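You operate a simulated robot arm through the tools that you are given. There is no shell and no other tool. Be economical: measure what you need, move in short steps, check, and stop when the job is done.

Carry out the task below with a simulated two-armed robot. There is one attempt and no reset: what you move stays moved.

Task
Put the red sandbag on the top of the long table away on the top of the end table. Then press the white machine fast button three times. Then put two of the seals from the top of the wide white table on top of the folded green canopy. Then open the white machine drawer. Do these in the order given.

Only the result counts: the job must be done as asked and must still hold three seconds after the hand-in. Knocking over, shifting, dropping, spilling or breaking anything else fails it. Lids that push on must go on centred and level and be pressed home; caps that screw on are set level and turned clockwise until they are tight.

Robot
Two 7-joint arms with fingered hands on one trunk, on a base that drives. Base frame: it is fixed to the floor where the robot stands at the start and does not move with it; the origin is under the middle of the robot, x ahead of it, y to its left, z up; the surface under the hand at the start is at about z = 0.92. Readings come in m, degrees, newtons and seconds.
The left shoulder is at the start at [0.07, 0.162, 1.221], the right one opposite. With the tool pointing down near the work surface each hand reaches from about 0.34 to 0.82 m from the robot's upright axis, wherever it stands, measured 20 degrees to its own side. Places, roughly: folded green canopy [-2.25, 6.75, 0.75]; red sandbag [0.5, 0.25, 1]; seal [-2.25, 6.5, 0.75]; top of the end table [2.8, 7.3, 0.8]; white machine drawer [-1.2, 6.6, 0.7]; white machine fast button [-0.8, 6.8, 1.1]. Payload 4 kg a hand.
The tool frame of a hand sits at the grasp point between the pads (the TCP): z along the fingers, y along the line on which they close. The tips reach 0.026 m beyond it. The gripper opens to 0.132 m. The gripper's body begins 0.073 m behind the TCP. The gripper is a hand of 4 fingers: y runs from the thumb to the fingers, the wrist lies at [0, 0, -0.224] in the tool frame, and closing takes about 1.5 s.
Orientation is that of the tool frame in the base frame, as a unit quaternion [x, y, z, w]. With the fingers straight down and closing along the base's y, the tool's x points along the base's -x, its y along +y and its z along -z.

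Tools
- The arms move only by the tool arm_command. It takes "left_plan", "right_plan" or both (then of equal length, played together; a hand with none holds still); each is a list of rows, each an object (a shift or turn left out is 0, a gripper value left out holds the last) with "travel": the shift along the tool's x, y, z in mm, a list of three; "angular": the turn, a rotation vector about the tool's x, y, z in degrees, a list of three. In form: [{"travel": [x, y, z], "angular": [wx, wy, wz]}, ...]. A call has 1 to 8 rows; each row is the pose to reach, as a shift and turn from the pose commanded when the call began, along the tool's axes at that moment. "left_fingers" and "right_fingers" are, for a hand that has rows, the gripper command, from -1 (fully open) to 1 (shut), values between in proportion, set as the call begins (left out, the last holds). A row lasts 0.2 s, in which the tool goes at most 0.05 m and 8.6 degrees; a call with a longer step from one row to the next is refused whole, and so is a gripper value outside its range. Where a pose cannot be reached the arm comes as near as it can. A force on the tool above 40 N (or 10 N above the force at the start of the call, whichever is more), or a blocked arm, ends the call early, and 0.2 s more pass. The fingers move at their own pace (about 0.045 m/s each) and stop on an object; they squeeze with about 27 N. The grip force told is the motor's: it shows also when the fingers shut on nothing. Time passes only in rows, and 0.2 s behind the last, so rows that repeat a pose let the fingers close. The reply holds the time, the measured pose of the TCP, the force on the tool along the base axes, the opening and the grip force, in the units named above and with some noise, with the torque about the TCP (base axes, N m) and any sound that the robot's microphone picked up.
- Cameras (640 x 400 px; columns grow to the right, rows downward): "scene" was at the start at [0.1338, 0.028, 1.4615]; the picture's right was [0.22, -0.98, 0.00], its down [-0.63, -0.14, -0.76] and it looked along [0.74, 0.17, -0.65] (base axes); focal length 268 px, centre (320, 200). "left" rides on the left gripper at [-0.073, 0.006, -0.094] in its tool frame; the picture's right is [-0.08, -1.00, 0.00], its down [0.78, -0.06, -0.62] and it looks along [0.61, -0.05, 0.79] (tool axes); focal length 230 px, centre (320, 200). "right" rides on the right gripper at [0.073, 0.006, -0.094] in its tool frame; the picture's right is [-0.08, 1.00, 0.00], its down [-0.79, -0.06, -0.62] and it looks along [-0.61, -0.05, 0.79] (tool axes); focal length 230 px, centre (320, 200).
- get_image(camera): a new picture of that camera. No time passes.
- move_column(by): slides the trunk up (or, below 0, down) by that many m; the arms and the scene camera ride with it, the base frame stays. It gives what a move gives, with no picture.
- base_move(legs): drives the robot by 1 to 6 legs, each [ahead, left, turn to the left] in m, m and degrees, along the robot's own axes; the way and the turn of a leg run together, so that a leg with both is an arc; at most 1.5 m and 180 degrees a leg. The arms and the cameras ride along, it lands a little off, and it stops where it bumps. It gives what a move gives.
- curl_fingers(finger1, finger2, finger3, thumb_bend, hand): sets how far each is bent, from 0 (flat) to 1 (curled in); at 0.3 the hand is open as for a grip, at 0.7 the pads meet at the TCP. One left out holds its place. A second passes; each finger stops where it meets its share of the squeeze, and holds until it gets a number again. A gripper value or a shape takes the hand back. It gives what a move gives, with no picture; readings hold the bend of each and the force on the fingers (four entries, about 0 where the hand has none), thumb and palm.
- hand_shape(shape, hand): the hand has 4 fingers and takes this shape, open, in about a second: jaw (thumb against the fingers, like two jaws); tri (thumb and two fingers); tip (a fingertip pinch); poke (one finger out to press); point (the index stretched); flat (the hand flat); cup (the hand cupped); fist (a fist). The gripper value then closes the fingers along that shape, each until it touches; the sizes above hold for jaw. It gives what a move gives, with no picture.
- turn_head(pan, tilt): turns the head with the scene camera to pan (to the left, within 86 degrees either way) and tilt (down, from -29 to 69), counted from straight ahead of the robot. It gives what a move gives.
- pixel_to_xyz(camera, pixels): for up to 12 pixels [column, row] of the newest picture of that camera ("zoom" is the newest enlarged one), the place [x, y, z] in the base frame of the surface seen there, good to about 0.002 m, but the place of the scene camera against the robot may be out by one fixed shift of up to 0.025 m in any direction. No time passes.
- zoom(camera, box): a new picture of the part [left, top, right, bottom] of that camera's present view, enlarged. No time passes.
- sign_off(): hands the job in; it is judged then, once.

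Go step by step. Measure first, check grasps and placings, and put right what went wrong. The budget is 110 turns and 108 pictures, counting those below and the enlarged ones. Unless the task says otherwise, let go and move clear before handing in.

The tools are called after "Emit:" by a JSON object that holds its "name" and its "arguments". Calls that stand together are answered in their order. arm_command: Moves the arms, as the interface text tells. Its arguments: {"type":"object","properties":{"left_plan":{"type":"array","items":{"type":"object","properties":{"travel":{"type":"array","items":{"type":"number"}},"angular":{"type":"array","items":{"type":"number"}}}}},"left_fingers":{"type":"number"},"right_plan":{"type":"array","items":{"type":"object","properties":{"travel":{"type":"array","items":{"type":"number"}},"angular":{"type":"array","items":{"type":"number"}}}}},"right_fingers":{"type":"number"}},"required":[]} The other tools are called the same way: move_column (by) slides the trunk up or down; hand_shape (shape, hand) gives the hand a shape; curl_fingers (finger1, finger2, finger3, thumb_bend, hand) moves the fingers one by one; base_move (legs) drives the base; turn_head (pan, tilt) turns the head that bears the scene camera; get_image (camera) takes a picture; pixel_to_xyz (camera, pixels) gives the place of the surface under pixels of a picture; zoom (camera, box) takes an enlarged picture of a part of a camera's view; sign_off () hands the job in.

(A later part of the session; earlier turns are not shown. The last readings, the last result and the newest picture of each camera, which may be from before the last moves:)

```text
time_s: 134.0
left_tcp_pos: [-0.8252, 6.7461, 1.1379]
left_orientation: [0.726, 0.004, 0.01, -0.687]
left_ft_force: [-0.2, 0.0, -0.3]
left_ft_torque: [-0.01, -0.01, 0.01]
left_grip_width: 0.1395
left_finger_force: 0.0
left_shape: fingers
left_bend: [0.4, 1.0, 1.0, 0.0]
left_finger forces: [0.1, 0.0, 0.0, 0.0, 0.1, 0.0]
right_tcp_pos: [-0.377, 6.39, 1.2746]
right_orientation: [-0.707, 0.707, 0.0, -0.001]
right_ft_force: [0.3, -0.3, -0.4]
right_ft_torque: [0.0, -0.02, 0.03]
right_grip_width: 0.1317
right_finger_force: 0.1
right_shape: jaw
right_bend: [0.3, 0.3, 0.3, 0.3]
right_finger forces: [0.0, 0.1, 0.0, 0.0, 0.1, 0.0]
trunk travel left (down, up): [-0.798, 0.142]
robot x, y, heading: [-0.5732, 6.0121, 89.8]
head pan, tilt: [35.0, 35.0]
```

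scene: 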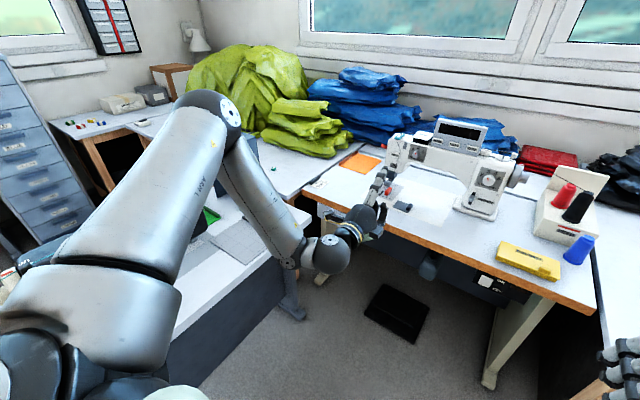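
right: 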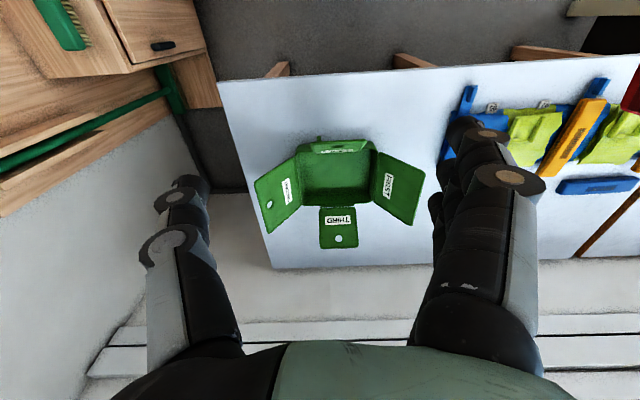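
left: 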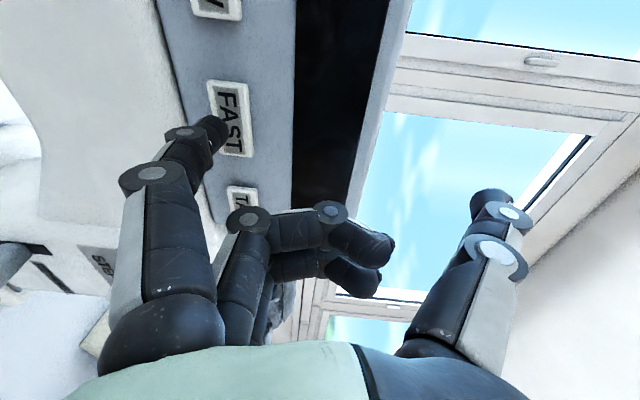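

Second click heard. Now I'll do the third press and a longer retreat.

Emit:
{"name": "arm_command", "arguments": {"left_plan": [{"travel": [0, 0, 8]}, {"travel": [0, 0, 13]}, {"travel": [0, 0, 16]}, {"travel": [0, 0, 16]}]}}

Emit:
{"name": "arm_command", "arguments": {"left_plan": [{"travel": [0, 0, -15]}, {"travel": [0, 0, -45]}, {"travel": [0, 0, -75]}]}}

```text
time_s: 135.0
left_tcp_pos: [-0.826, 6.7626, 1.1386]
left_orientation: [0.727, 0.004, 0.01, -0.686]
left_ft_force: [1.0, -3.9, 0.5]
left_ft_torque: [-0.19, -0.01, 0.07]
left_grip_width: 0.1397
left_finger_force: 1.3
left_shape: fingers
left_bend: [0.4, 1.0, 1.0, 0.0]
left_finger forces: [3.2, 0.0, 0.1, 0.0, 0.0, 0.0]
right_tcp_pos: [-0.3768, 6.3904, 1.2737]
right_orientation: [-0.707, 0.708, 0.0, 0.001]
right_ft_force: [0.1, -0.7, 0.5]
right_ft_torque: [0.01, 0.0, -0.01]
right_grip_width: 0.1317
right_finger_force: 0.0
right_shape: jaw
right_bend: [0.3, 0.3, 0.3, 0.3]
right_finger forces: [0.0, 0.1, 0.0, 0.0, 0.1, 0.0]
trunk travel left (down, up): [-0.798, 0.142]
robot x, y, heading: [-0.5683, 6.0139, 89.8]
head pan, tilt: [35.0, 35.0]
heard: click
```

```text
time_s: 135.8
left_tcp_pos: [-0.825, 6.6887, 1.1427]
left_orientation: [0.726, 0.004, 0.01, -0.688]
left_ft_force: [-0.2, 0.6, -0.3]
left_ft_torque: [-0.03, -0.01, 0.03]
left_grip_width: 0.1396
left_finger_force: 0.0
left_shape: fingers
left_bend: [0.4, 1.0, 1.0, 0.0]
left_finger forces: [0.1, 0.0, 0.1, 0.0, 0.0, 0.0]
right_tcp_pos: [-0.3763, 6.3888, 1.2741]
right_orientation: [-0.706, 0.708, 0.001, 0.0]
right_ft_force: [-0.4, 0.5, 0.1]
right_ft_torque: [0.0, 0.0, 0.02]
right_grip_width: 0.1317
right_finger_force: 0.1
right_shape: jaw
right_bend: [0.3, 0.3, 0.3, 0.3]
right_finger forces: [0.1, 0.0, 0.1, 0.0, 0.0, 0.1]
trunk travel left (down, up): [-0.798, 0.142]
robot x, y, heading: [-0.5677, 6.0166, 89.8]
head pan, tilt: [35.0, 35.0]
```

Three clicks in total. Now I'll look at the wide white table with the seals and the canopy to plan access.

Emit:
{"name": "turn_head", "arguments": {"pan": 70, "tilt": 30}}

Emit:
{"name": "get_image", "arguments": {"camera": "scene"}}

Emit:
{"name": "base_move", "arguments": {"legs": [[-0.55, 0, 0]]}}

Emit:
{"name": "turn_head", "arguments": {"pan": 55, "tilt": 25}}

Emit:
{"name": "get_image", "arguments": {"camera": "scene"}}

```text
time_s: 136.8
left_tcp_pos: [-0.8264, 6.6877, 1.1417]
left_orientation: [0.726, 0.004, 0.01, -0.688]
left_ft_force: [-0.9, 0.0, 1.4]
left_ft_torque: [-0.01, -0.02, 0.02]
left_grip_width: 0.1394
left_finger_force: 0.0
left_shape: fingers
left_bend: [0.4, 1.0, 1.0, 0.0]
left_finger forces: [0.0, 0.0, 0.1, 0.1, 0.1, 0.0]
right_tcp_pos: [-0.3767, 6.3884, 1.2746]
right_orientation: [-0.706, 0.708, 0.0, 0.001]
right_ft_force: [0.7, 0.2, 0.8]
right_ft_torque: [0.01, -0.01, 0.0]
right_grip_width: 0.1317
right_finger_force: 0.1
right_shape: jaw
right_bend: [0.3, 0.3, 0.3, 0.3]
right_finger forces: [0.0, 0.0, 0.0, 0.1, 0.1, 0.0]
trunk travel left (down, up): [-0.798, 0.142]
robot x, y, heading: [-0.5714, 6.0121, 89.7]
head pan, tilt: [70.0, 30.0]
```

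```text
63 pictures are left
```

scene: 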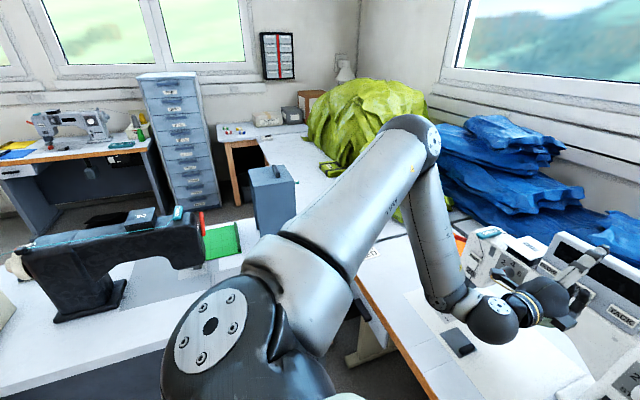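

```text
time_s: 139.9
left_tcp_pos: [-0.8238, 6.1461, 1.1415]
left_orientation: [0.727, 0.002, 0.012, -0.687]
left_ft_force: [0.6, -0.2, 0.2]
left_ft_torque: [0.01, -0.04, 0.0]
left_grip_width: 0.1393
left_finger_force: 0.0
left_shape: fingers
left_bend: [0.4, 1.0, 1.0, 0.0]
left_finger forces: [0.0, 0.0, 0.0, 0.0, 0.1, 0.0]
right_tcp_pos: [-0.3776, 5.846, 1.2732]
right_orientation: [-0.704, 0.711, 0.0, 0.0]
right_ft_force: [0.8, 0.9, 0.6]
right_ft_torque: [-0.03, -0.02, -0.02]
right_grip_width: 0.1319
right_finger_force: 0.1
right_shape: jaw
right_bend: [0.3, 0.3, 0.3, 0.3]
right_finger forces: [0.0, 0.1, 0.1, 0.0, 0.1, 0.1]
trunk travel left (down, up): [-0.798, 0.142]
robot x, y, heading: [-0.5703, 5.4689, 89.8]
head pan, tilt: [70.0, 30.0]
```

```text
time_s: 140.7
left_tcp_pos: [-0.8235, 6.146, 1.1412]
left_orientation: [0.726, 0.002, 0.012, -0.687]
left_ft_force: [0.6, 0.5, 0.0]
left_ft_torque: [-0.01, 0.01, 0.0]
left_grip_width: 0.1395
left_finger_force: 0.2
left_shape: fingers
left_bend: [0.4, 1.0, 1.0, 0.0]
left_finger forces: [0.0, 0.0, 0.0, 0.0, 0.0, 0.0]
right_tcp_pos: [-0.3772, 5.8444, 1.2741]
right_orientation: [-0.704, 0.71, 0.0, 0.001]
right_ft_force: [0.0, -0.4, -0.2]
right_ft_torque: [0.03, -0.03, -0.02]
right_grip_width: 0.1319
right_finger_force: 0.1
right_shape: jaw
right_bend: [0.3, 0.3, 0.3, 0.3]
right_finger forces: [0.0, 0.0, 0.0, 0.0, 0.0, 0.0]
trunk travel left (down, up): [-0.798, 0.142]
robot x, y, heading: [-0.5711, 5.4671, 89.3]
head pan, tilt: [55.0, 25.0]
```

```text
62 pictures are left
```

scene: 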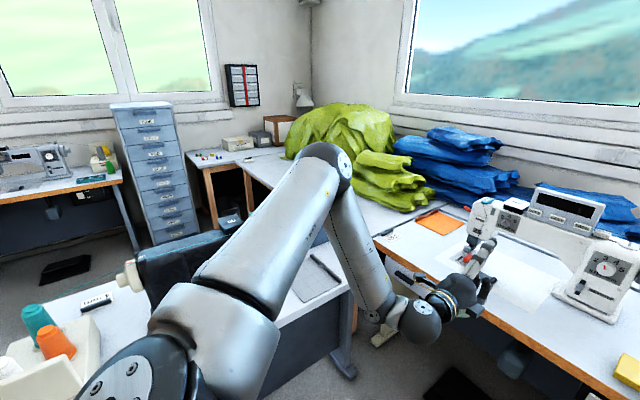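

The wide white table lies behind the grey counter with the black machine. I'll pitch the hand back down to unblock the view.

Emit:
{"name": "arm_command", "arguments": {"left_plan": [{"travel": [0, 0, -10], "angular": [-8.5, 0, 0]}, {"travel": [0, 0, -20], "angular": [-17, 0, 0]}, {"travel": [0, 0, -30], "angular": [-25.5, 0, 0]}, {"travel": [0, 0, -40], "angular": [-34, 0, 0]}, {"travel": [0, 0, -60], "angular": [-42.5, 0, 0]}, {"travel": [0, 0, -80], "angular": [-51, 0, 0]}, {"travel": [0, 0, -100], "angular": [-59.5, 0, 0]}, {"travel": [0, 0, -120], "angular": [-68, 0, 0]}]}}

Emit:
{"name": "arm_command", "arguments": {"left_plan": [{"travel": [0, 0, 0], "angular": [-8.5, 0, 0]}, {"travel": [30, 0, 0], "angular": [-17, 0, 0]}, {"travel": [60, 0, 0], "angular": [-18.5, 0, 0]}]}}

Emit:
{"name": "hand_shape", "arguments": {"hand": "left", "shape": "jaw"}}

Emit:
{"name": "turn_head", "arguments": {"pan": 65, "tilt": 25}}

Emit:
{"name": "get_image", "arguments": {"camera": "scene"}}

```text
time_s: 142.5
left_tcp_pos: [-0.8226, 6.0253, 1.1496]
left_orientation: [0.986, -0.004, 0.011, -0.164]
left_ft_force: [0.4, 0.4, 0.2]
left_ft_torque: [0.0, 0.02, 0.0]
left_grip_width: 0.1398
left_finger_force: 0.1
left_shape: fingers
left_bend: [0.4, 1.0, 1.0, 0.0]
left_finger forces: [0.1, 0.1, 0.0, 0.1, 0.0, 0.0]
right_tcp_pos: [-0.3776, 5.8456, 1.2727]
right_orientation: [-0.704, 0.71, 0.0, 0.0]
right_ft_force: [-0.2, -0.3, 0.0]
right_ft_torque: [0.0, 0.05, 0.0]
right_grip_width: 0.1321
right_finger_force: 0.1
right_shape: jaw
right_bend: [0.3, 0.3, 0.3, 0.3]
right_finger forces: [0.0, 0.0, 0.0, 0.0, 0.1, 0.0]
trunk travel left (down, up): [-0.798, 0.142]
robot x, y, heading: [-0.5756, 5.4684, 89.8]
head pan, tilt: [55.0, 25.0]
```

```text
time_s: 143.3
left_tcp_pos: [-0.7674, 6.0282, 1.1504]
left_orientation: [1.0, -0.007, 0.01, -0.002]
left_ft_force: [0.5, 0.5, 0.6]
left_ft_torque: [-0.03, -0.01, 0.03]
left_grip_width: 0.1394
left_finger_force: 0.2
left_shape: fingers
left_bend: [0.4, 1.0, 1.0, 0.0]
left_finger forces: [0.0, 0.0, 0.0, 0.1, 0.0, 0.0]
right_tcp_pos: [-0.3765, 5.8454, 1.274]
right_orientation: [-0.705, 0.71, 0.0, 0.0]
right_ft_force: [-0.1, -0.7, 0.7]
right_ft_torque: [-0.01, 0.0, -0.03]
right_grip_width: 0.1317
right_finger_force: 0.0
right_shape: jaw
right_bend: [0.3, 0.3, 0.3, 0.3]
right_finger forces: [0.0, 0.0, 0.0, 0.0, 0.0, 0.0]
trunk travel left (down, up): [-0.798, 0.142]
robot x, y, heading: [-0.5742, 5.4693, 89.6]
head pan, tilt: [55.0, 25.0]
```

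```text
time_s: 144.2
left_tcp_pos: [-0.768, 6.0268, 1.1502]
left_orientation: [1.0, -0.008, 0.011, -0.003]
left_ft_force: [-0.2, 0.1, -0.1]
left_ft_torque: [0.0, -0.01, 0.0]
left_grip_width: 0.1319
left_finger_force: 0.0
left_shape: jaw
left_bend: [0.3, 0.3, 0.3, 0.3]
left_finger forces: [0.0, 0.0, 0.1, 0.0, 0.0, 0.0]
right_tcp_pos: [-0.3786, 5.8455, 1.2734]
right_orientation: [-0.703, 0.711, 0.0, 0.0]
right_ft_force: [0.5, 0.1, -0.8]
right_ft_torque: [0.03, -0.02, -0.01]
right_grip_width: 0.1317
right_finger_force: 0.0
right_shape: jaw
right_bend: [0.3, 0.3, 0.3, 0.3]
right_finger forces: [0.0, 0.0, 0.0, 0.0, 0.0, 0.1]
trunk travel left (down, up): [-0.798, 0.142]
robot x, y, heading: [-0.5736, 5.4721, 89.5]
head pan, tilt: [55.0, 25.0]
```

```text
time_s: 144.9
left_tcp_pos: [-0.7701, 6.0263, 1.1517]
left_orientation: [1.0, -0.006, 0.011, -0.003]
left_ft_force: [0.5, 0.5, 0.2]
left_ft_torque: [-0.02, 0.01, 0.01]
left_grip_width: 0.132
left_finger_force: 0.2
left_shape: jaw
left_bend: [0.3, 0.3, 0.3, 0.3]
left_finger forces: [0.0, 0.0, 0.0, 0.1, 0.1, 0.1]
right_tcp_pos: [-0.3774, 5.8453, 1.2728]
right_orientation: [-0.704, 0.71, 0.001, 0.0]
right_ft_force: [-0.3, -0.1, -0.9]
right_ft_torque: [0.0, 0.0, 0.02]
right_grip_width: 0.1316
right_finger_force: 0.0
right_shape: jaw
right_bend: [0.3, 0.3, 0.3, 0.3]
right_finger forces: [0.0, 0.0, 0.0, 0.0, 0.0, 0.0]
trunk travel left (down, up): [-0.798, 0.142]
robot x, y, heading: [-0.5759, 5.4697, 89.5]
head pan, tilt: [65.0, 25.0]
```

```text
61 pictures are left
```

scene: 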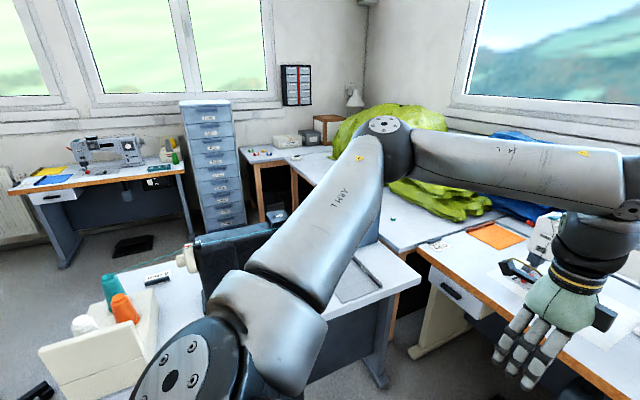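

The drawer of the white machine's table is visible at (450,287). I'll measure the wide table, the counter and the floor to plan the approach.

Emit:
{"name": "pixel_to_xyz", "arguments": {"camera": "scene", "pixels": [[410, 335], [400, 250], [390, 228], [310, 165], [392, 218], [400, 275], [415, 285], [120, 240], [440, 200], [270, 235], [50, 330], [240, 300]]}}

Emit:
{"name": "zoom", "arguments": {"camera": "scene", "box": [230, 90, 500, 260]}}

```text
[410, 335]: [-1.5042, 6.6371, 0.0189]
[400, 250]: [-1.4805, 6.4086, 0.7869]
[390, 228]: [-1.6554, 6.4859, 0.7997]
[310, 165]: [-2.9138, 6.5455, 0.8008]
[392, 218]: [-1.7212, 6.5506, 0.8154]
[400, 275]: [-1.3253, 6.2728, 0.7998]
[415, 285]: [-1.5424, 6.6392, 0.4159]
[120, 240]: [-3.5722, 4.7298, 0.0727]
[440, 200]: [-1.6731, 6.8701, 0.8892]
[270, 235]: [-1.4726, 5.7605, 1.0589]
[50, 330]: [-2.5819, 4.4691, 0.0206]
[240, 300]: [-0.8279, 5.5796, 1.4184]
```

```text
2.35 times, centred on (365, 175) of scene
```

zoom: 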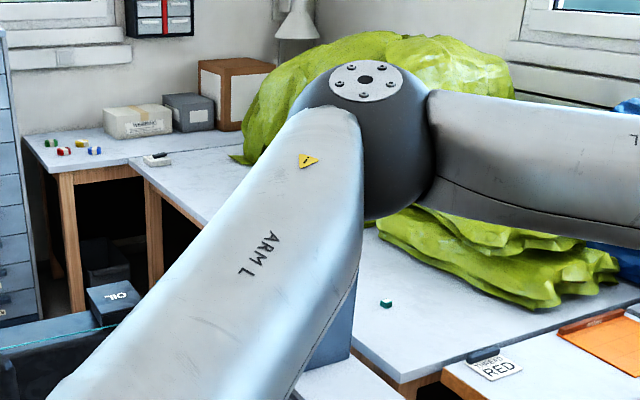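

The wide table spans x≈−2.9…−1.5 with its front edge at y≈6.4, and the counter blocks access from here. I'll back up to y≈4.3 and look for a way around the counter.

Emit:
{"name": "base_move", "arguments": {"legs": [[-1.2, 0, 0]]}}

Emit:
{"name": "turn_head", "arguments": {"pan": 50, "tilt": 25}}

Emit:
{"name": "get_image", "arguments": {"camera": "scene"}}

Emit:
{"name": "turn_head", "arguments": {"pan": 85, "tilt": 25}}

Emit:
{"name": "get_image", "arguments": {"camera": "scene"}}

```text
time_s: 150.8
left_tcp_pos: [-0.7777, 4.8663, 1.1513]
left_orientation: [1.0, -0.006, 0.009, -0.003]
left_ft_force: [0.4, 0.1, -0.1]
left_ft_torque: [0.0, -0.02, 0.0]
left_grip_width: 0.1319
left_finger_force: 0.1
left_shape: jaw
left_bend: [0.3, 0.3, 0.3, 0.3]
left_finger forces: [0.1, 0.0, 0.0, 0.0, 0.0, 0.0]
right_tcp_pos: [-0.3856, 4.6857, 1.2724]
right_orientation: [-0.705, 0.709, 0.0, 0.0]
right_ft_force: [0.1, 0.3, -1.0]
right_ft_torque: [0.04, 0.0, 0.02]
right_grip_width: 0.1316
right_finger_force: 0.0
right_shape: jaw
right_bend: [0.3, 0.3, 0.3, 0.3]
right_finger forces: [0.1, 0.1, 0.0, 0.0, 0.0, 0.0]
trunk travel left (down, up): [-0.798, 0.142]
robot x, y, heading: [-0.5829, 4.3093, 89.6]
head pan, tilt: [65.0, 25.0]
```

```text
time_s: 151.6
left_tcp_pos: [-0.7777, 4.8647, 1.1511]
left_orientation: [1.0, -0.007, 0.011, -0.003]
left_ft_force: [0.2, 0.7, -0.3]
left_ft_torque: [0.01, -0.02, -0.02]
left_grip_width: 0.1318
left_finger_force: 0.1
left_shape: jaw
left_bend: [0.3, 0.3, 0.3, 0.3]
left_finger forces: [0.0, 0.0, 0.1, 0.0, 0.1, 0.1]
right_tcp_pos: [-0.3864, 4.6846, 1.2739]
right_orientation: [-0.705, 0.709, 0.0, 0.0]
right_ft_force: [-0.4, -0.8, 0.3]
right_ft_torque: [0.02, 0.0, 0.04]
right_grip_width: 0.1319
right_finger_force: 0.0
right_shape: jaw
right_bend: [0.3, 0.3, 0.3, 0.3]
right_finger forces: [0.0, 0.0, 0.0, 0.0, 0.1, 0.0]
trunk travel left (down, up): [-0.798, 0.142]
robot x, y, heading: [-0.5816, 4.312, 89.8]
head pan, tilt: [50.0, 25.0]
```

```text
59 pictures are left
```

scene: 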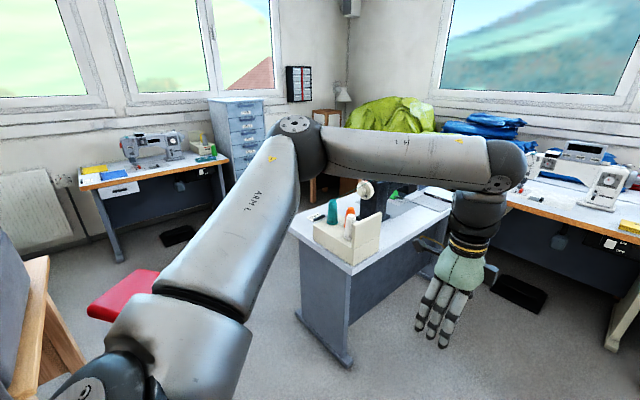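

```text
time_s: 152.6
left_tcp_pos: [-0.7783, 4.8656, 1.1516]
left_orientation: [1.0, -0.006, 0.01, -0.002]
left_ft_force: [1.3, -0.1, -0.2]
left_ft_torque: [-0.01, 0.02, -0.02]
left_grip_width: 0.1318
left_finger_force: 0.1
left_shape: jaw
left_bend: [0.3, 0.3, 0.3, 0.3]
left_finger forces: [0.0, 0.0, 0.1, 0.0, 0.0, 0.0]
right_tcp_pos: [-0.3857, 4.6848, 1.2734]
right_orientation: [-0.704, 0.71, 0.0, 0.001]
right_ft_force: [0.6, -0.5, 0.2]
right_ft_torque: [0.04, -0.01, -0.03]
right_grip_width: 0.1319
right_finger_force: 0.1
right_shape: jaw
right_bend: [0.3, 0.3, 0.3, 0.3]
right_finger forces: [0.1, 0.0, 0.1, 0.1, 0.0, 0.0]
trunk travel left (down, up): [-0.798, 0.142]
robot x, y, heading: [-0.5851, 4.3049, 89.5]
head pan, tilt: [85.0, 25.0]
```

```text
58 pictures are left
```

scene: 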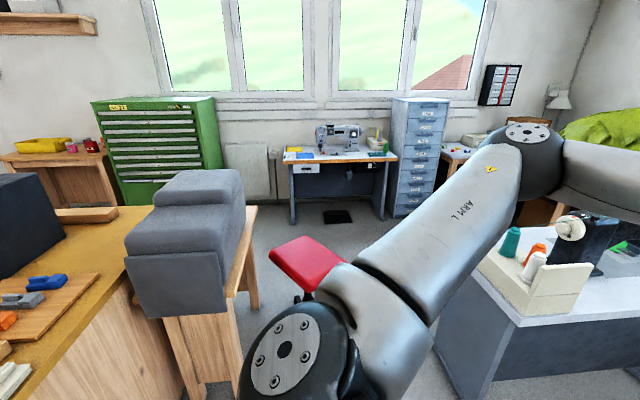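

A red stool at (305,260) stands in the passage between bench and counter. I'll measure the free space.

Emit:
{"name": "pixel_to_xyz", "arguments": {"camera": "scene", "pixels": [[300, 245], [340, 262], [275, 255], [305, 285], [255, 305], [230, 370], [450, 350], [435, 330], [230, 200], [340, 230], [300, 298], [250, 215]]}}

Emit:
{"name": "zoom", "arguments": {"camera": "scene", "box": [220, 180, 500, 355]}}

```text
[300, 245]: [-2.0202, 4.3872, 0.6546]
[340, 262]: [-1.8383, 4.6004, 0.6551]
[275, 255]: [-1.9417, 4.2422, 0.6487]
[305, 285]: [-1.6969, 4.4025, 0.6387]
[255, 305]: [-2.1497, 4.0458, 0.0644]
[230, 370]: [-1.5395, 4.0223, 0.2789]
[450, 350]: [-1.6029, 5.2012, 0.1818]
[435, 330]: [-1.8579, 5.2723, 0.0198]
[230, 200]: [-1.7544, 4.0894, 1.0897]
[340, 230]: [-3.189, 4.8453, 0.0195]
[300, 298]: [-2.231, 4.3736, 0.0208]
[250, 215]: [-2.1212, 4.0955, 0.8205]
```

```text
2.29 times, centred on (360, 268) of scene
```

zoom: 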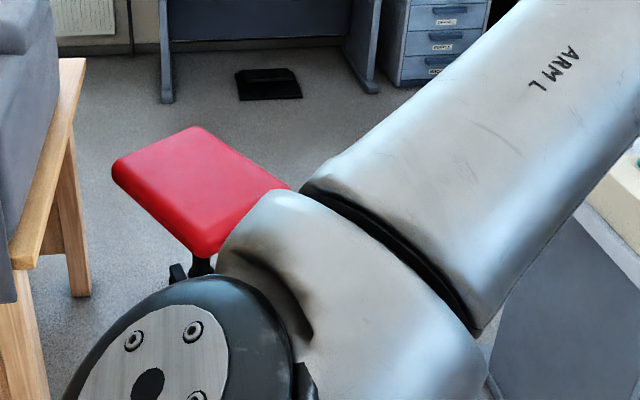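

The stool seat spans y≈4.2–4.62 and the counter starts near y≈5.2. I need the gap exactly, so I'll look steeper.

Emit:
{"name": "turn_head", "arguments": {"pan": 62, "tilt": 38}}

Emit:
{"name": "get_image", "arguments": {"camera": "scene"}}

Emit:
{"name": "get_image", "arguments": {"camera": "left"}}

```text
time_s: 153.5
left_tcp_pos: [-0.7771, 4.8657, 1.1519]
left_orientation: [1.0, -0.006, 0.01, -0.003]
left_ft_force: [-0.7, 0.3, 0.4]
left_ft_torque: [-0.02, -0.01, -0.02]
left_grip_width: 0.1319
left_finger_force: 0.1
left_shape: jaw
left_bend: [0.3, 0.3, 0.3, 0.3]
left_finger forces: [0.0, 0.0, 0.0, 0.0, 0.0, 0.0]
right_tcp_pos: [-0.3854, 4.6843, 1.2729]
right_orientation: [-0.704, 0.71, 0.0, 0.0]
right_ft_force: [0.1, -0.1, 0.7]
right_ft_torque: [-0.01, 0.0, 0.0]
right_grip_width: 0.132
right_finger_force: 0.0
right_shape: jaw
right_bend: [0.3, 0.3, 0.3, 0.3]
right_finger forces: [0.0, 0.0, 0.0, 0.1, 0.1, 0.0]
trunk travel left (down, up): [-0.798, 0.142]
robot x, y, heading: [-0.5777, 4.3078, 89.5]
head pan, tilt: [62.0, 38.0]
```

```text
56 pictures are left
```

scene: 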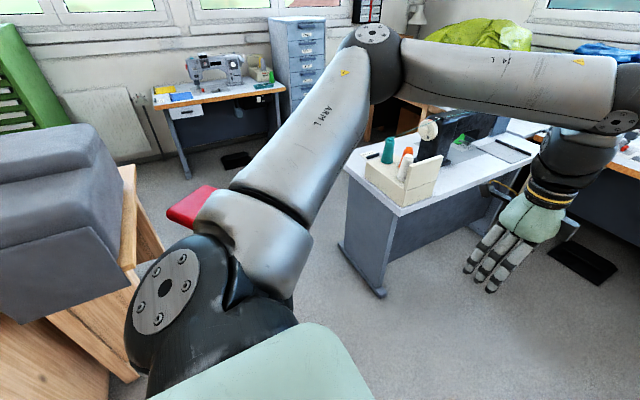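

```text
55 pictures are left
```

left: 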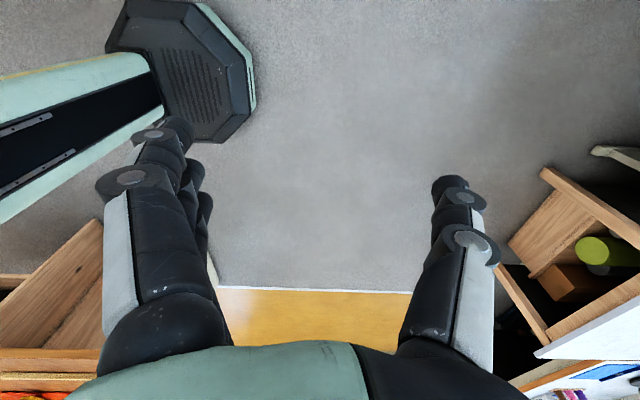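

The left camera shows the octagonal base, so I'll measure its size and the counter's corners.

Emit:
{"name": "pixel_to_xyz", "arguments": {"camera": "left", "pixels": [[110, 45], [125, 5], [190, 4], [248, 70], [250, 110], [215, 138], [180, 70]]}}

Emit:
{"name": "pixel_to_xyz", "arguments": {"camera": "scene", "pixels": [[380, 292], [342, 248], [348, 172], [400, 212], [465, 200], [545, 140], [180, 215], [320, 240], [300, 200], [260, 180], [470, 240], [370, 130]]}}

```text
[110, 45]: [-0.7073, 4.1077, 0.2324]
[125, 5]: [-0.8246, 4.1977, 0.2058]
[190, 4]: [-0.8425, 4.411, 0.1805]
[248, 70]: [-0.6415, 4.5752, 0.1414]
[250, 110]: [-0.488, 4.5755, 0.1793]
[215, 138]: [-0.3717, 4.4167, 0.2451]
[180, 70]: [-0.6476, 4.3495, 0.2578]
```

```text
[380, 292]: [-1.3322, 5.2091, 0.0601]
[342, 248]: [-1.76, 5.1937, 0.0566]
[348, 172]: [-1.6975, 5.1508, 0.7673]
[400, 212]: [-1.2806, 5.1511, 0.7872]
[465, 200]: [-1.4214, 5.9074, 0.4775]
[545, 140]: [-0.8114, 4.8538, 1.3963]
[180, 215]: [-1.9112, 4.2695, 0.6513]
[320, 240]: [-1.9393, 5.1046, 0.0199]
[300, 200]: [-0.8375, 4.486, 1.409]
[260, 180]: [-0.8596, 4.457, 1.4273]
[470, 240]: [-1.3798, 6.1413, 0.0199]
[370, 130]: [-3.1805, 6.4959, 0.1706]
```

The base is about 0.54 m across, and the gap between stool and counter looks about the same. I'll raise the trunk and drive closer, facing west, for an exact view.

Emit:
{"name": "move_column", "arguments": {"by": 0.14}}

Emit:
{"name": "base_move", "arguments": {"legs": [[0.52, 0, 0], [0, 0, 90], [0.3, 0, 0]]}}

Emit:
{"name": "turn_head", "arguments": {"pan": 5, "tilt": 40}}

Emit:
{"name": "get_image", "arguments": {"camera": "scene"}}

```text
time_s: 155.1
left_tcp_pos: [-0.7781, 4.866, 1.2905]
left_orientation: [1.0, -0.007, 0.011, -0.003]
left_ft_force: [0.4, 0.2, -0.2]
left_ft_torque: [-0.02, -0.04, 0.0]
left_grip_width: 0.1319
left_finger_force: 0.0
left_shape: jaw
left_bend: [0.3, 0.3, 0.3, 0.3]
left_finger forces: [0.0, 0.1, 0.0, 0.0, 0.1, 0.0]
right_tcp_pos: [-0.3853, 4.6847, 1.414]
right_orientation: [-0.705, 0.709, -0.001, 0.0]
right_ft_force: [0.4, -0.2, 0.8]
right_ft_torque: [0.01, -0.03, 0.0]
right_grip_width: 0.1318
right_finger_force: 0.0
right_shape: jaw
right_bend: [0.3, 0.3, 0.3, 0.3]
right_finger forces: [0.1, 0.1, 0.1, 0.0, 0.0, 0.0]
trunk travel left (down, up): [-0.938, 0.002]
robot x, y, heading: [-0.583, 4.3093, 89.7]
head pan, tilt: [62.0, 38.0]
```

```text
time_s: 163.8
left_tcp_pos: [-1.4297, 4.5834, 1.2926]
left_orientation: [0.693, 0.721, 0.004, -0.01]
left_ft_force: [-0.5, -0.5, 0.5]
left_ft_torque: [0.01, 0.01, 0.0]
left_grip_width: 0.1318
left_finger_force: 0.0
left_shape: jaw
left_bend: [0.3, 0.3, 0.3, 0.3]
left_finger forces: [0.1, 0.0, 0.1, 0.0, 0.1, 0.1]
right_tcp_pos: [-1.269, 4.9847, 1.4158]
right_orientation: [1.0, 0.022, -0.002, 0.0]
right_ft_force: [0.1, -0.7, -0.1]
right_ft_torque: [0.0, 0.02, 0.02]
right_grip_width: 0.1319
right_finger_force: 0.0
right_shape: jaw
right_bend: [0.3, 0.3, 0.3, 0.3]
right_finger forces: [0.1, 0.0, 0.0, 0.0, 0.0, 0.1]
trunk travel left (down, up): [-0.938, 0.002]
robot x, y, heading: [-0.8864, 4.813, -177.5]
head pan, tilt: [62.0, 38.0]
```

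```text
time_s: 165.0
left_tcp_pos: [-1.4312, 4.5846, 1.2907]
left_orientation: [0.693, 0.721, 0.004, -0.01]
left_ft_force: [-0.9, 0.7, 0.0]
left_ft_torque: [0.02, -0.02, -0.02]
left_grip_width: 0.1322
left_finger_force: 0.1
left_shape: jaw
left_bend: [0.3, 0.3, 0.3, 0.3]
left_finger forces: [0.0, 0.0, 0.0, 0.0, 0.0, 0.0]
right_tcp_pos: [-1.2707, 4.9847, 1.4135]
right_orientation: [1.0, 0.021, -0.001, 0.0]
right_ft_force: [0.4, -1.0, 0.1]
right_ft_torque: [-0.01, 0.05, -0.03]
right_grip_width: 0.1317
right_finger_force: 0.1
right_shape: jaw
right_bend: [0.3, 0.3, 0.3, 0.3]
right_finger forces: [0.1, 0.0, 0.1, 0.0, 0.0, 0.0]
trunk travel left (down, up): [-0.938, 0.002]
robot x, y, heading: [-0.8853, 4.81, -177.6]
head pan, tilt: [5.0, 40.0]
```

```text
54 pictures are left
```

scene: 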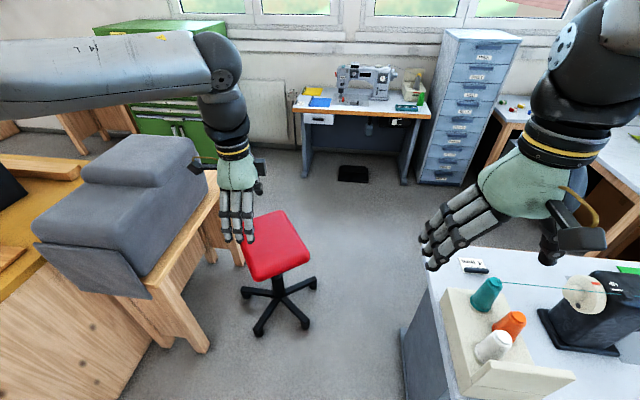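

Now the passage is clearly visible: the stool's seat corner at (310,258), its foot at (305,327), and the counter's edge at (403,350). I'll measure those.

Emit:
{"name": "pixel_to_xyz", "arguments": {"camera": "scene", "pixels": [[309, 258], [304, 326], [314, 282], [286, 213], [262, 330], [404, 350], [402, 328], [430, 262], [440, 255], [320, 240], [252, 275], [245, 292]]}}

```text
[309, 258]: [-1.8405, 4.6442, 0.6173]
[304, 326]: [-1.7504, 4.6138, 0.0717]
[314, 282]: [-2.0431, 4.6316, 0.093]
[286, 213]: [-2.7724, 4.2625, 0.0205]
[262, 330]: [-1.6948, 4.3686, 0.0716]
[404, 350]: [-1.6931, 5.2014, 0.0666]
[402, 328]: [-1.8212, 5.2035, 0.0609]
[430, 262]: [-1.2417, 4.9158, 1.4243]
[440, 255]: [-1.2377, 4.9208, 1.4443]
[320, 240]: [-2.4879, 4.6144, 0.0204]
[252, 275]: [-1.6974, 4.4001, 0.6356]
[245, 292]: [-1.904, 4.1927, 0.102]
```

The clear gap at floor level is about 0.56 m, which is too tight for a 0.54 m base beside a wheeled stool. I'll look to the south over the bench for another way round.

Emit:
{"name": "turn_head", "arguments": {"pan": 60, "tilt": 22}}

Emit:
{"name": "get_image", "arguments": {"camera": "scene"}}

Emit:
{"name": "turn_head", "arguments": {"pan": -45, "tilt": 28}}

Emit:
{"name": "get_image", "arguments": {"camera": "scene"}}

```text
time_s: 166.2
left_tcp_pos: [-1.4306, 4.585, 1.2922]
left_orientation: [0.693, 0.721, 0.005, -0.01]
left_ft_force: [0.3, -0.7, -0.6]
left_ft_torque: [-0.01, -0.01, 0.02]
left_grip_width: 0.1318
left_finger_force: 0.1
left_shape: jaw
left_bend: [0.3, 0.3, 0.3, 0.3]
left_finger forces: [0.1, 0.0, 0.0, 0.1, 0.0, 0.1]
right_tcp_pos: [-1.2713, 4.9851, 1.4131]
right_orientation: [1.0, 0.022, -0.001, 0.0]
right_ft_force: [-0.3, -0.6, -0.5]
right_ft_torque: [-0.03, 0.0, 0.0]
right_grip_width: 0.132
right_finger_force: 0.1
right_shape: jaw
right_bend: [0.3, 0.3, 0.3, 0.3]
right_finger forces: [0.0, 0.0, 0.0, 0.1, 0.1, 0.0]
trunk travel left (down, up): [-0.938, 0.002]
robot x, y, heading: [-0.8861, 4.8084, -177.6]
head pan, tilt: [60.0, 22.0]
```

```text
53 pictures are left
```

scene: 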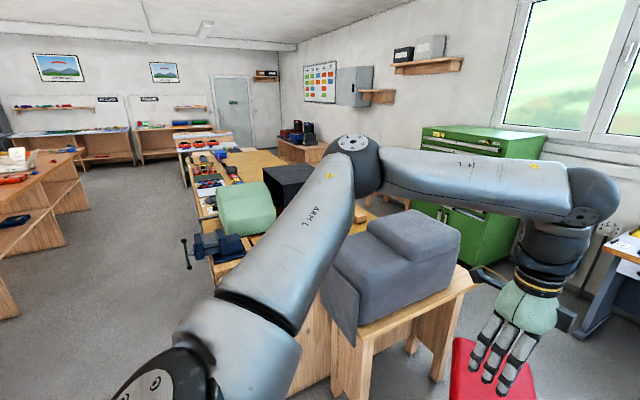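

```text
time_s: 168.1
left_tcp_pos: [-1.4334, 4.5843, 1.2911]
left_orientation: [0.694, 0.72, 0.005, -0.01]
left_ft_force: [-0.1, 0.9, -1.3]
left_ft_torque: [-0.02, 0.02, -0.01]
left_grip_width: 0.1318
left_finger_force: 0.0
left_shape: jaw
left_bend: [0.3, 0.3, 0.3, 0.3]
left_finger forces: [0.1, 0.0, 0.0, 0.0, 0.0, 0.0]
right_tcp_pos: [-1.2716, 4.9848, 1.4145]
right_orientation: [1.0, 0.022, -0.001, 0.0]
right_ft_force: [-0.7, 0.7, 0.3]
right_ft_torque: [0.01, 0.0, 0.03]
right_grip_width: 0.1317
right_finger_force: 0.0
right_shape: jaw
right_bend: [0.3, 0.3, 0.3, 0.3]
right_finger forces: [0.0, 0.0, 0.0, 0.0, 0.0, 0.1]
trunk travel left (down, up): [-0.938, 0.002]
robot x, y, heading: [-0.8886, 4.8117, -177.6]
head pan, tilt: [-45.0, 28.0]
```

```text
52 pictures are left
```

scene: 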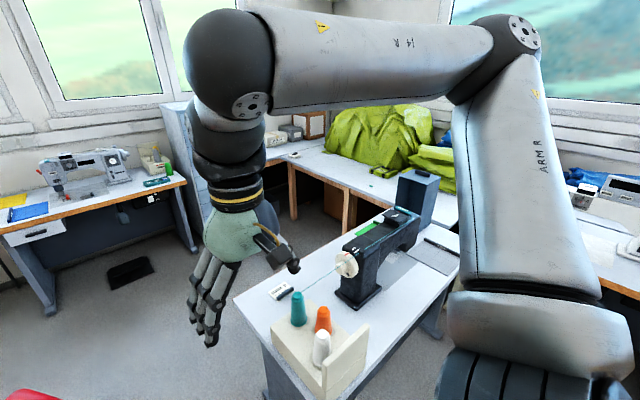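

West of the counter there is open floor in front of the wide table. I'll zoom in on the wide table to see where the seals are; perhaps some can be reached from the near side.

Emit:
{"name": "zoom", "arguments": {"camera": "scene", "box": [255, 95, 465, 226]}}

Emit:
{"name": "pixel_to_xyz", "arguments": {"camera": "scene", "pixels": [[300, 165], [345, 185], [395, 205], [350, 165], [330, 160], [385, 180], [430, 160], [430, 185], [300, 210], [320, 230], [235, 310], [450, 205]]}}

```text
3.05 times, centred on (360, 160) of scene
```

zoom: 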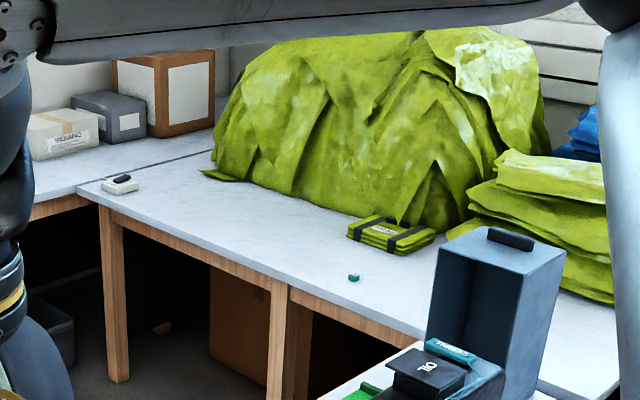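

```text
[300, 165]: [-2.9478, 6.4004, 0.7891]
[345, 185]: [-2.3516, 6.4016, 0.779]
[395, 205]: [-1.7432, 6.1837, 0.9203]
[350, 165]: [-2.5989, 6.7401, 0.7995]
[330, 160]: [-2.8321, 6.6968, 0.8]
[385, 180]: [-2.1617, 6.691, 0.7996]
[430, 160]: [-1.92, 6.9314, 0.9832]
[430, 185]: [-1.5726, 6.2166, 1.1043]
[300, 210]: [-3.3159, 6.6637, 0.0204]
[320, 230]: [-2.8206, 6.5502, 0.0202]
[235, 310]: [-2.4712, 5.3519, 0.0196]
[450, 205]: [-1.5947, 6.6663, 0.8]
```

The folded canopy is the strapped packet at zoom (390,235) and a teal seal is at (353,277), so I must get to the far side of the counter. I'll use the hand cameras to measure the passage and the base precisely.

Emit:
{"name": "pixel_to_xyz", "arguments": {"camera": "zoom", "pixels": [[353, 277], [390, 240], [350, 235], [430, 240], [378, 222], [395, 252], [120, 184]]}}

Emit:
{"name": "get_image", "arguments": {"camera": "left"}}

Emit:
{"name": "get_image", "arguments": {"camera": "right"}}

```text
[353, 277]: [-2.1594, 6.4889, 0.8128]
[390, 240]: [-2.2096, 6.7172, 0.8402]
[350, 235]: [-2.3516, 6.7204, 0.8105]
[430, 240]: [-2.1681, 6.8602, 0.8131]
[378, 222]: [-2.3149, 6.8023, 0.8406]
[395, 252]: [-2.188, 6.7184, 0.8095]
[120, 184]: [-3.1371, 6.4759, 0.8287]
```

```text
50 pictures are left
```

left: 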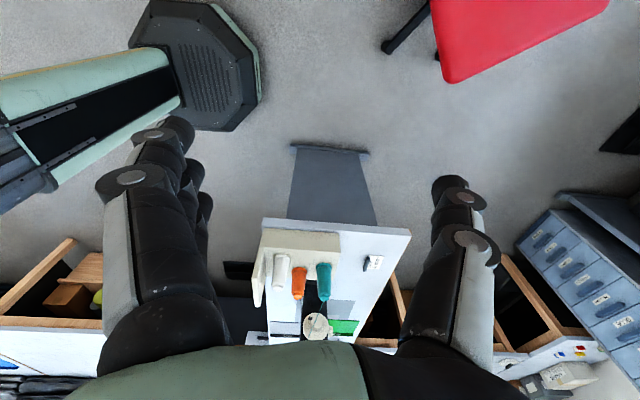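

```text
49 pictures are left
```

right: 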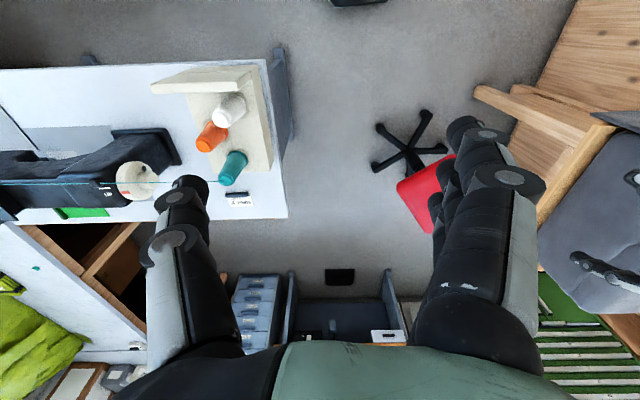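

Excellent overhead views: in the right picture the counter's foot runs (278,50)–(293,150) and the stool's castors are at (378,126) and (375,168). I'll measure them.

Emit:
{"name": "pixel_to_xyz", "arguments": {"camera": "right", "pixels": [[378, 126], [373, 167], [430, 112], [292, 135], [291, 100], [285, 60], [287, 210], [272, 80], [398, 190], [445, 150], [420, 220]]}}

Emit:
{"name": "pixel_to_xyz", "arguments": {"camera": "left", "pixels": [[137, 20], [155, 2], [220, 5], [258, 60], [260, 100], [232, 130], [195, 125], [330, 147], [385, 48], [448, 82], [293, 147], [367, 153]]}}

```text
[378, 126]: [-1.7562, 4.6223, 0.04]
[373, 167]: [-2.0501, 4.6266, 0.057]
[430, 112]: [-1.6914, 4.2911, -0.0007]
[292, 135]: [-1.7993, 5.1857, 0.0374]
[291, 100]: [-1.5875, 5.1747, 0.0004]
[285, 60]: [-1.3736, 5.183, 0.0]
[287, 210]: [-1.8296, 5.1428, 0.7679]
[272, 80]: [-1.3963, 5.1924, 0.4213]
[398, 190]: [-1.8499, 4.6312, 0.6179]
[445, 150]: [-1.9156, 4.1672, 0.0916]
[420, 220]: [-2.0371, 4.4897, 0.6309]
```

```text
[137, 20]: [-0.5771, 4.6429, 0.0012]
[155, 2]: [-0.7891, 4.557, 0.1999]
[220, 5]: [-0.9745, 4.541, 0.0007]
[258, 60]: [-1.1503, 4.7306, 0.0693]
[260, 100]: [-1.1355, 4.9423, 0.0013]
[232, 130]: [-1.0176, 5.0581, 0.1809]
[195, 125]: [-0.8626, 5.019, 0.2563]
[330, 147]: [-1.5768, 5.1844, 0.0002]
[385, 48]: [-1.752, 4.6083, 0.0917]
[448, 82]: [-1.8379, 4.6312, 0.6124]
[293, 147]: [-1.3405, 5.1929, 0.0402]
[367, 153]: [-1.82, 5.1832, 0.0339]
```

The floor gap is y 4.628–5.183 and the base is about 0.53 wide, so passing on the centreline y≈4.904 leaves ~12 mm per side. I'll align exactly before entering.

Emit:
{"name": "base_move", "arguments": {"legs": [[0, -0.093, -2.4], [0.25, 0, 0]]}}

```text
time_s: 170.6
left_tcp_pos: [-1.689, 4.6985, 1.2929]
left_orientation: [0.709, 0.705, 0.005, -0.012]
left_ft_force: [0.3, -1.1, 0.7]
left_ft_torque: [0.01, 0.03, 0.01]
left_grip_width: 0.1319
left_finger_force: 0.1
left_shape: jaw
left_bend: [0.3, 0.3, 0.3, 0.3]
left_finger forces: [0.0, 0.0, 0.0, 0.0, 0.0, 0.1]
right_tcp_pos: [-1.5094, 5.0918, 1.4156]
right_orientation: [1.0, -0.001, -0.002, -0.001]
right_ft_force: [0.2, -0.6, -0.4]
right_ft_torque: [-0.02, 0.03, 0.01]
right_grip_width: 0.1319
right_finger_force: 0.0
right_shape: jaw
right_bend: [0.3, 0.3, 0.3, 0.3]
right_finger forces: [0.1, 0.0, 0.1, 0.0, 0.1, 0.0]
trunk travel left (down, up): [-0.938, 0.002]
robot x, y, heading: [-1.1417, 4.9014, 180.1]
head pan, tilt: [-45.0, 28.0]
```

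Nicely aligned at y≈4.901, heading 180.1°. I'll recheck base edges and obstacles with the hand cameras from here.

Emit:
{"name": "get_image", "arguments": {"camera": "left"}}

Emit:
{"name": "get_image", "arguments": {"camera": "right"}}

```text
48 pictures are left
```

left: 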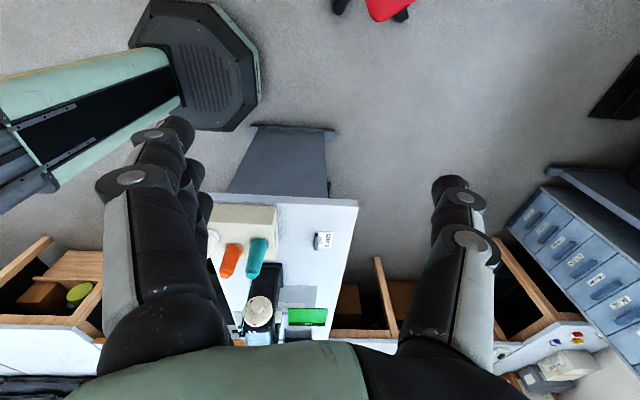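

```text
47 pictures are left
```

right: 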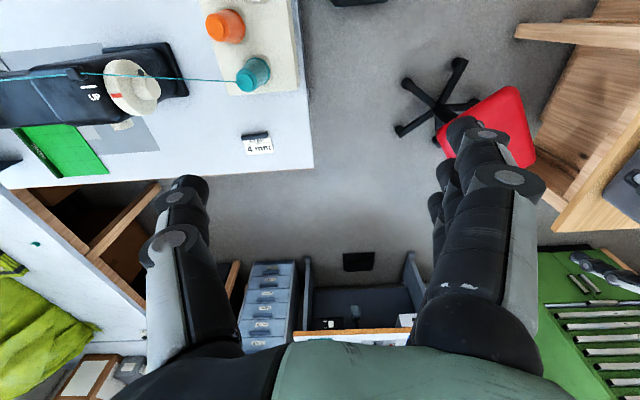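

Emit:
{"name": "pixel_to_xyz", "arguments": {"camera": "right", "pixels": [[402, 85], [398, 132], [406, 80], [400, 125], [441, 141], [440, 135]]}}

Emit:
{"name": "pixel_to_xyz", "arguments": {"camera": "left", "pixels": [[256, 60], [258, 80], [255, 100], [236, 127], [228, 131], [192, 127], [180, 122], [255, 127], [330, 131], [290, 126], [222, 8], [334, 12]]}}

```text
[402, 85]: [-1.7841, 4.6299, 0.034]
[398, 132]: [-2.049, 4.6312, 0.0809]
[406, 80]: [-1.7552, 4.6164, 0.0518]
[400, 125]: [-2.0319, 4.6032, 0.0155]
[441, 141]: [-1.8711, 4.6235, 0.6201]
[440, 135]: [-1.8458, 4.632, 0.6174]
```

```text
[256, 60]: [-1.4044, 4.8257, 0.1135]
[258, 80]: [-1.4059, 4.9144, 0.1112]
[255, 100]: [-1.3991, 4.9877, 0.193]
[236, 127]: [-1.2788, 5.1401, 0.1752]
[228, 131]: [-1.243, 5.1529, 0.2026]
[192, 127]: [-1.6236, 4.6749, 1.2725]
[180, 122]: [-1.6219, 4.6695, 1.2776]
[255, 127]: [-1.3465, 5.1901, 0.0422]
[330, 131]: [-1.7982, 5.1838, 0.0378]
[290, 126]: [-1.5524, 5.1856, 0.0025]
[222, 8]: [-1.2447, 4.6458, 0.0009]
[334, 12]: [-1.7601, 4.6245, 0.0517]
```

Base half-width is 0.264, foot edge y=5.184 and castors y=4.632, so the ideal centreline is y=4.908. I'll advance 0.35 with a 6 mm correction, then check.

Emit:
{"name": "base_move", "arguments": {"legs": [[0.35, -0.006, -0.1]]}}

```text
time_s: 172.9
left_tcp_pos: [-2.0511, 4.7012, 1.2925]
left_orientation: [0.714, 0.7, 0.005, -0.011]
left_ft_force: [-0.1, 0.4, 0.6]
left_ft_torque: [0.02, 0.08, -0.01]
left_grip_width: 0.1319
left_finger_force: 0.1
left_shape: jaw
left_bend: [0.3, 0.3, 0.3, 0.3]
left_finger forces: [0.0, 0.1, 0.0, 0.0, 0.1, 0.0]
right_tcp_pos: [-1.8663, 5.0928, 1.4142]
right_orientation: [1.0, -0.007, -0.002, -0.001]
right_ft_force: [0.1, -0.8, 0.3]
right_ft_torque: [-0.04, 0.02, 0.03]
right_grip_width: 0.1321
right_finger_force: 0.0
right_shape: jaw
right_bend: [0.3, 0.3, 0.3, 0.3]
right_finger forces: [0.0, 0.0, 0.0, 0.2, 0.0, 0.0]
trunk travel left (down, up): [-0.938, 0.002]
robot x, y, heading: [-1.4937, 4.8958, 179.1]
head pan, tilt: [-45.0, 28.0]
```

It drifted to y≈4.896, heading 179.1°. I'll correct sideways and in heading before going on.

Emit:
{"name": "base_move", "arguments": {"legs": [[0, -0.011, 0.9]]}}

```text
time_s: 173.7
left_tcp_pos: [-2.0496, 4.6977, 1.291]
left_orientation: [0.71, 0.704, 0.006, -0.009]
left_ft_force: [-0.2, 0.3, -0.1]
left_ft_torque: [0.01, 0.04, 0.01]
left_grip_width: 0.1319
left_finger_force: 0.0
left_shape: jaw
left_bend: [0.3, 0.3, 0.3, 0.3]
left_finger forces: [0.0, 0.1, 0.0, 0.1, 0.0, 0.0]
right_tcp_pos: [-1.8685, 5.089, 1.4132]
right_orientation: [1.0, -0.003, -0.001, 0.0]
right_ft_force: [-0.1, 0.5, -0.8]
right_ft_torque: [0.01, 0.03, -0.05]
right_grip_width: 0.1318
right_finger_force: 0.0
right_shape: jaw
right_bend: [0.3, 0.3, 0.3, 0.3]
right_finger forces: [0.0, 0.2, 0.0, 0.0, 0.0, 0.0]
trunk travel left (down, up): [-0.938, 0.002]
robot x, y, heading: [-1.4904, 4.8957, 179.7]
head pan, tilt: [-45.0, 28.0]
```

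Lateral position barely changed (y≈4.897). I'll command the sideways correction again.

Emit:
{"name": "base_move", "arguments": {"legs": [[0, -0.014, 0.3]]}}

```text
time_s: 174.5
left_tcp_pos: [-2.0483, 4.697, 1.2899]
left_orientation: [0.709, 0.705, 0.006, -0.009]
left_ft_force: [0.0, -0.3, 0.1]
left_ft_torque: [0.0, 0.01, 0.02]
left_grip_width: 0.1319
left_finger_force: 0.1
left_shape: jaw
left_bend: [0.3, 0.3, 0.3, 0.3]
left_finger forces: [0.0, 0.1, 0.0, 0.0, 0.0, 0.0]
right_tcp_pos: [-1.8694, 5.0897, 1.4133]
right_orientation: [1.0, -0.001, 0.0, 0.0]
right_ft_force: [-0.3, 0.5, 0.5]
right_ft_torque: [0.0, -0.01, 0.03]
right_grip_width: 0.1318
right_finger_force: 0.1
right_shape: jaw
right_bend: [0.3, 0.3, 0.3, 0.3]
right_finger forces: [0.0, 0.0, 0.1, 0.0, 0.0, 0.1]
trunk travel left (down, up): [-0.938, 0.002]
robot x, y, heading: [-1.4893, 4.8952, 179.7]
head pan, tilt: [-45.0, 28.0]
stopped in leg 1: the robot was blocked; the commanded pose is now the measured one
```

The base reports a block on the right while my measure shows clearance. I'll look at what it touches.

Emit:
{"name": "get_image", "arguments": {"camera": "right"}}

Emit:
{"name": "turn_head", "arguments": {"pan": -80, "tilt": 60}}

Emit:
{"name": "get_image", "arguments": {"camera": "scene"}}

Emit:
{"name": "get_image", "arguments": {"camera": "left"}}

```text
46 pictures are left
```

right: 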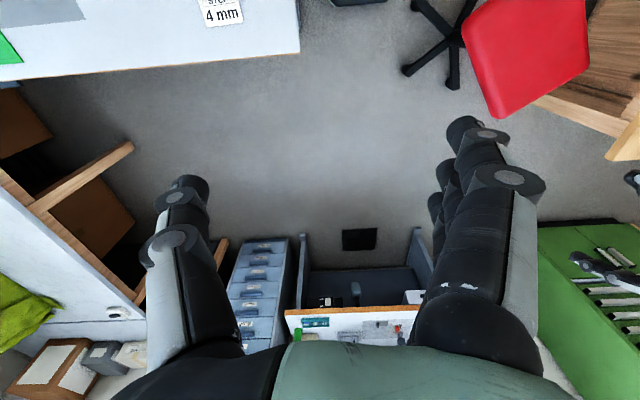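

```text
time_s: 175.5
left_tcp_pos: [-2.0466, 4.6955, 1.2917]
left_orientation: [0.709, 0.705, 0.005, -0.01]
left_ft_force: [-0.9, -0.6, -0.2]
left_ft_torque: [-0.03, -0.02, 0.02]
left_grip_width: 0.132
left_finger_force: 0.0
left_shape: jaw
left_bend: [0.3, 0.3, 0.3, 0.3]
left_finger forces: [0.0, 0.0, 0.0, 0.0, 0.0, 0.0]
right_tcp_pos: [-1.8687, 5.0891, 1.4132]
right_orientation: [1.0, -0.001, -0.001, 0.0]
right_ft_force: [-0.4, -0.1, -0.1]
right_ft_torque: [-0.01, -0.01, 0.0]
right_grip_width: 0.1319
right_finger_force: 0.1
right_shape: jaw
right_bend: [0.3, 0.3, 0.3, 0.3]
right_finger forces: [0.1, 0.0, 0.0, 0.0, 0.1, 0.0]
trunk travel left (down, up): [-0.938, 0.002]
robot x, y, heading: [-1.49, 4.8941, 179.8]
head pan, tilt: [-80.0, 60.0]
```

```text
45 pictures are left
```

scene: 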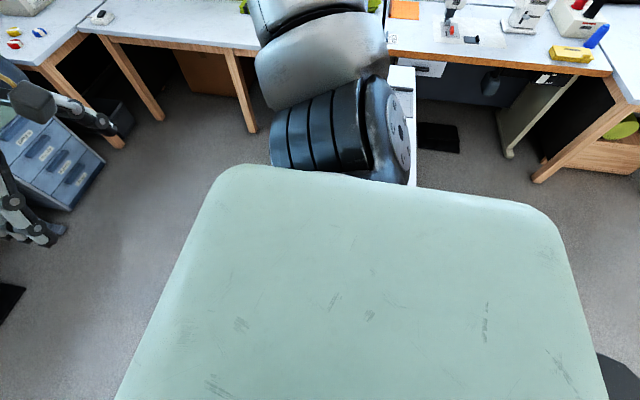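

```text
44 pictures are left
```

left: 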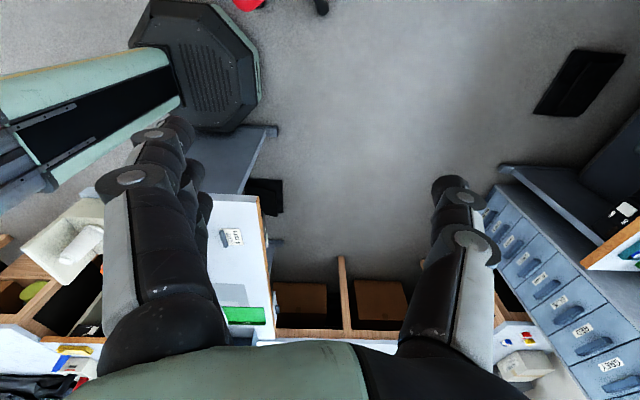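

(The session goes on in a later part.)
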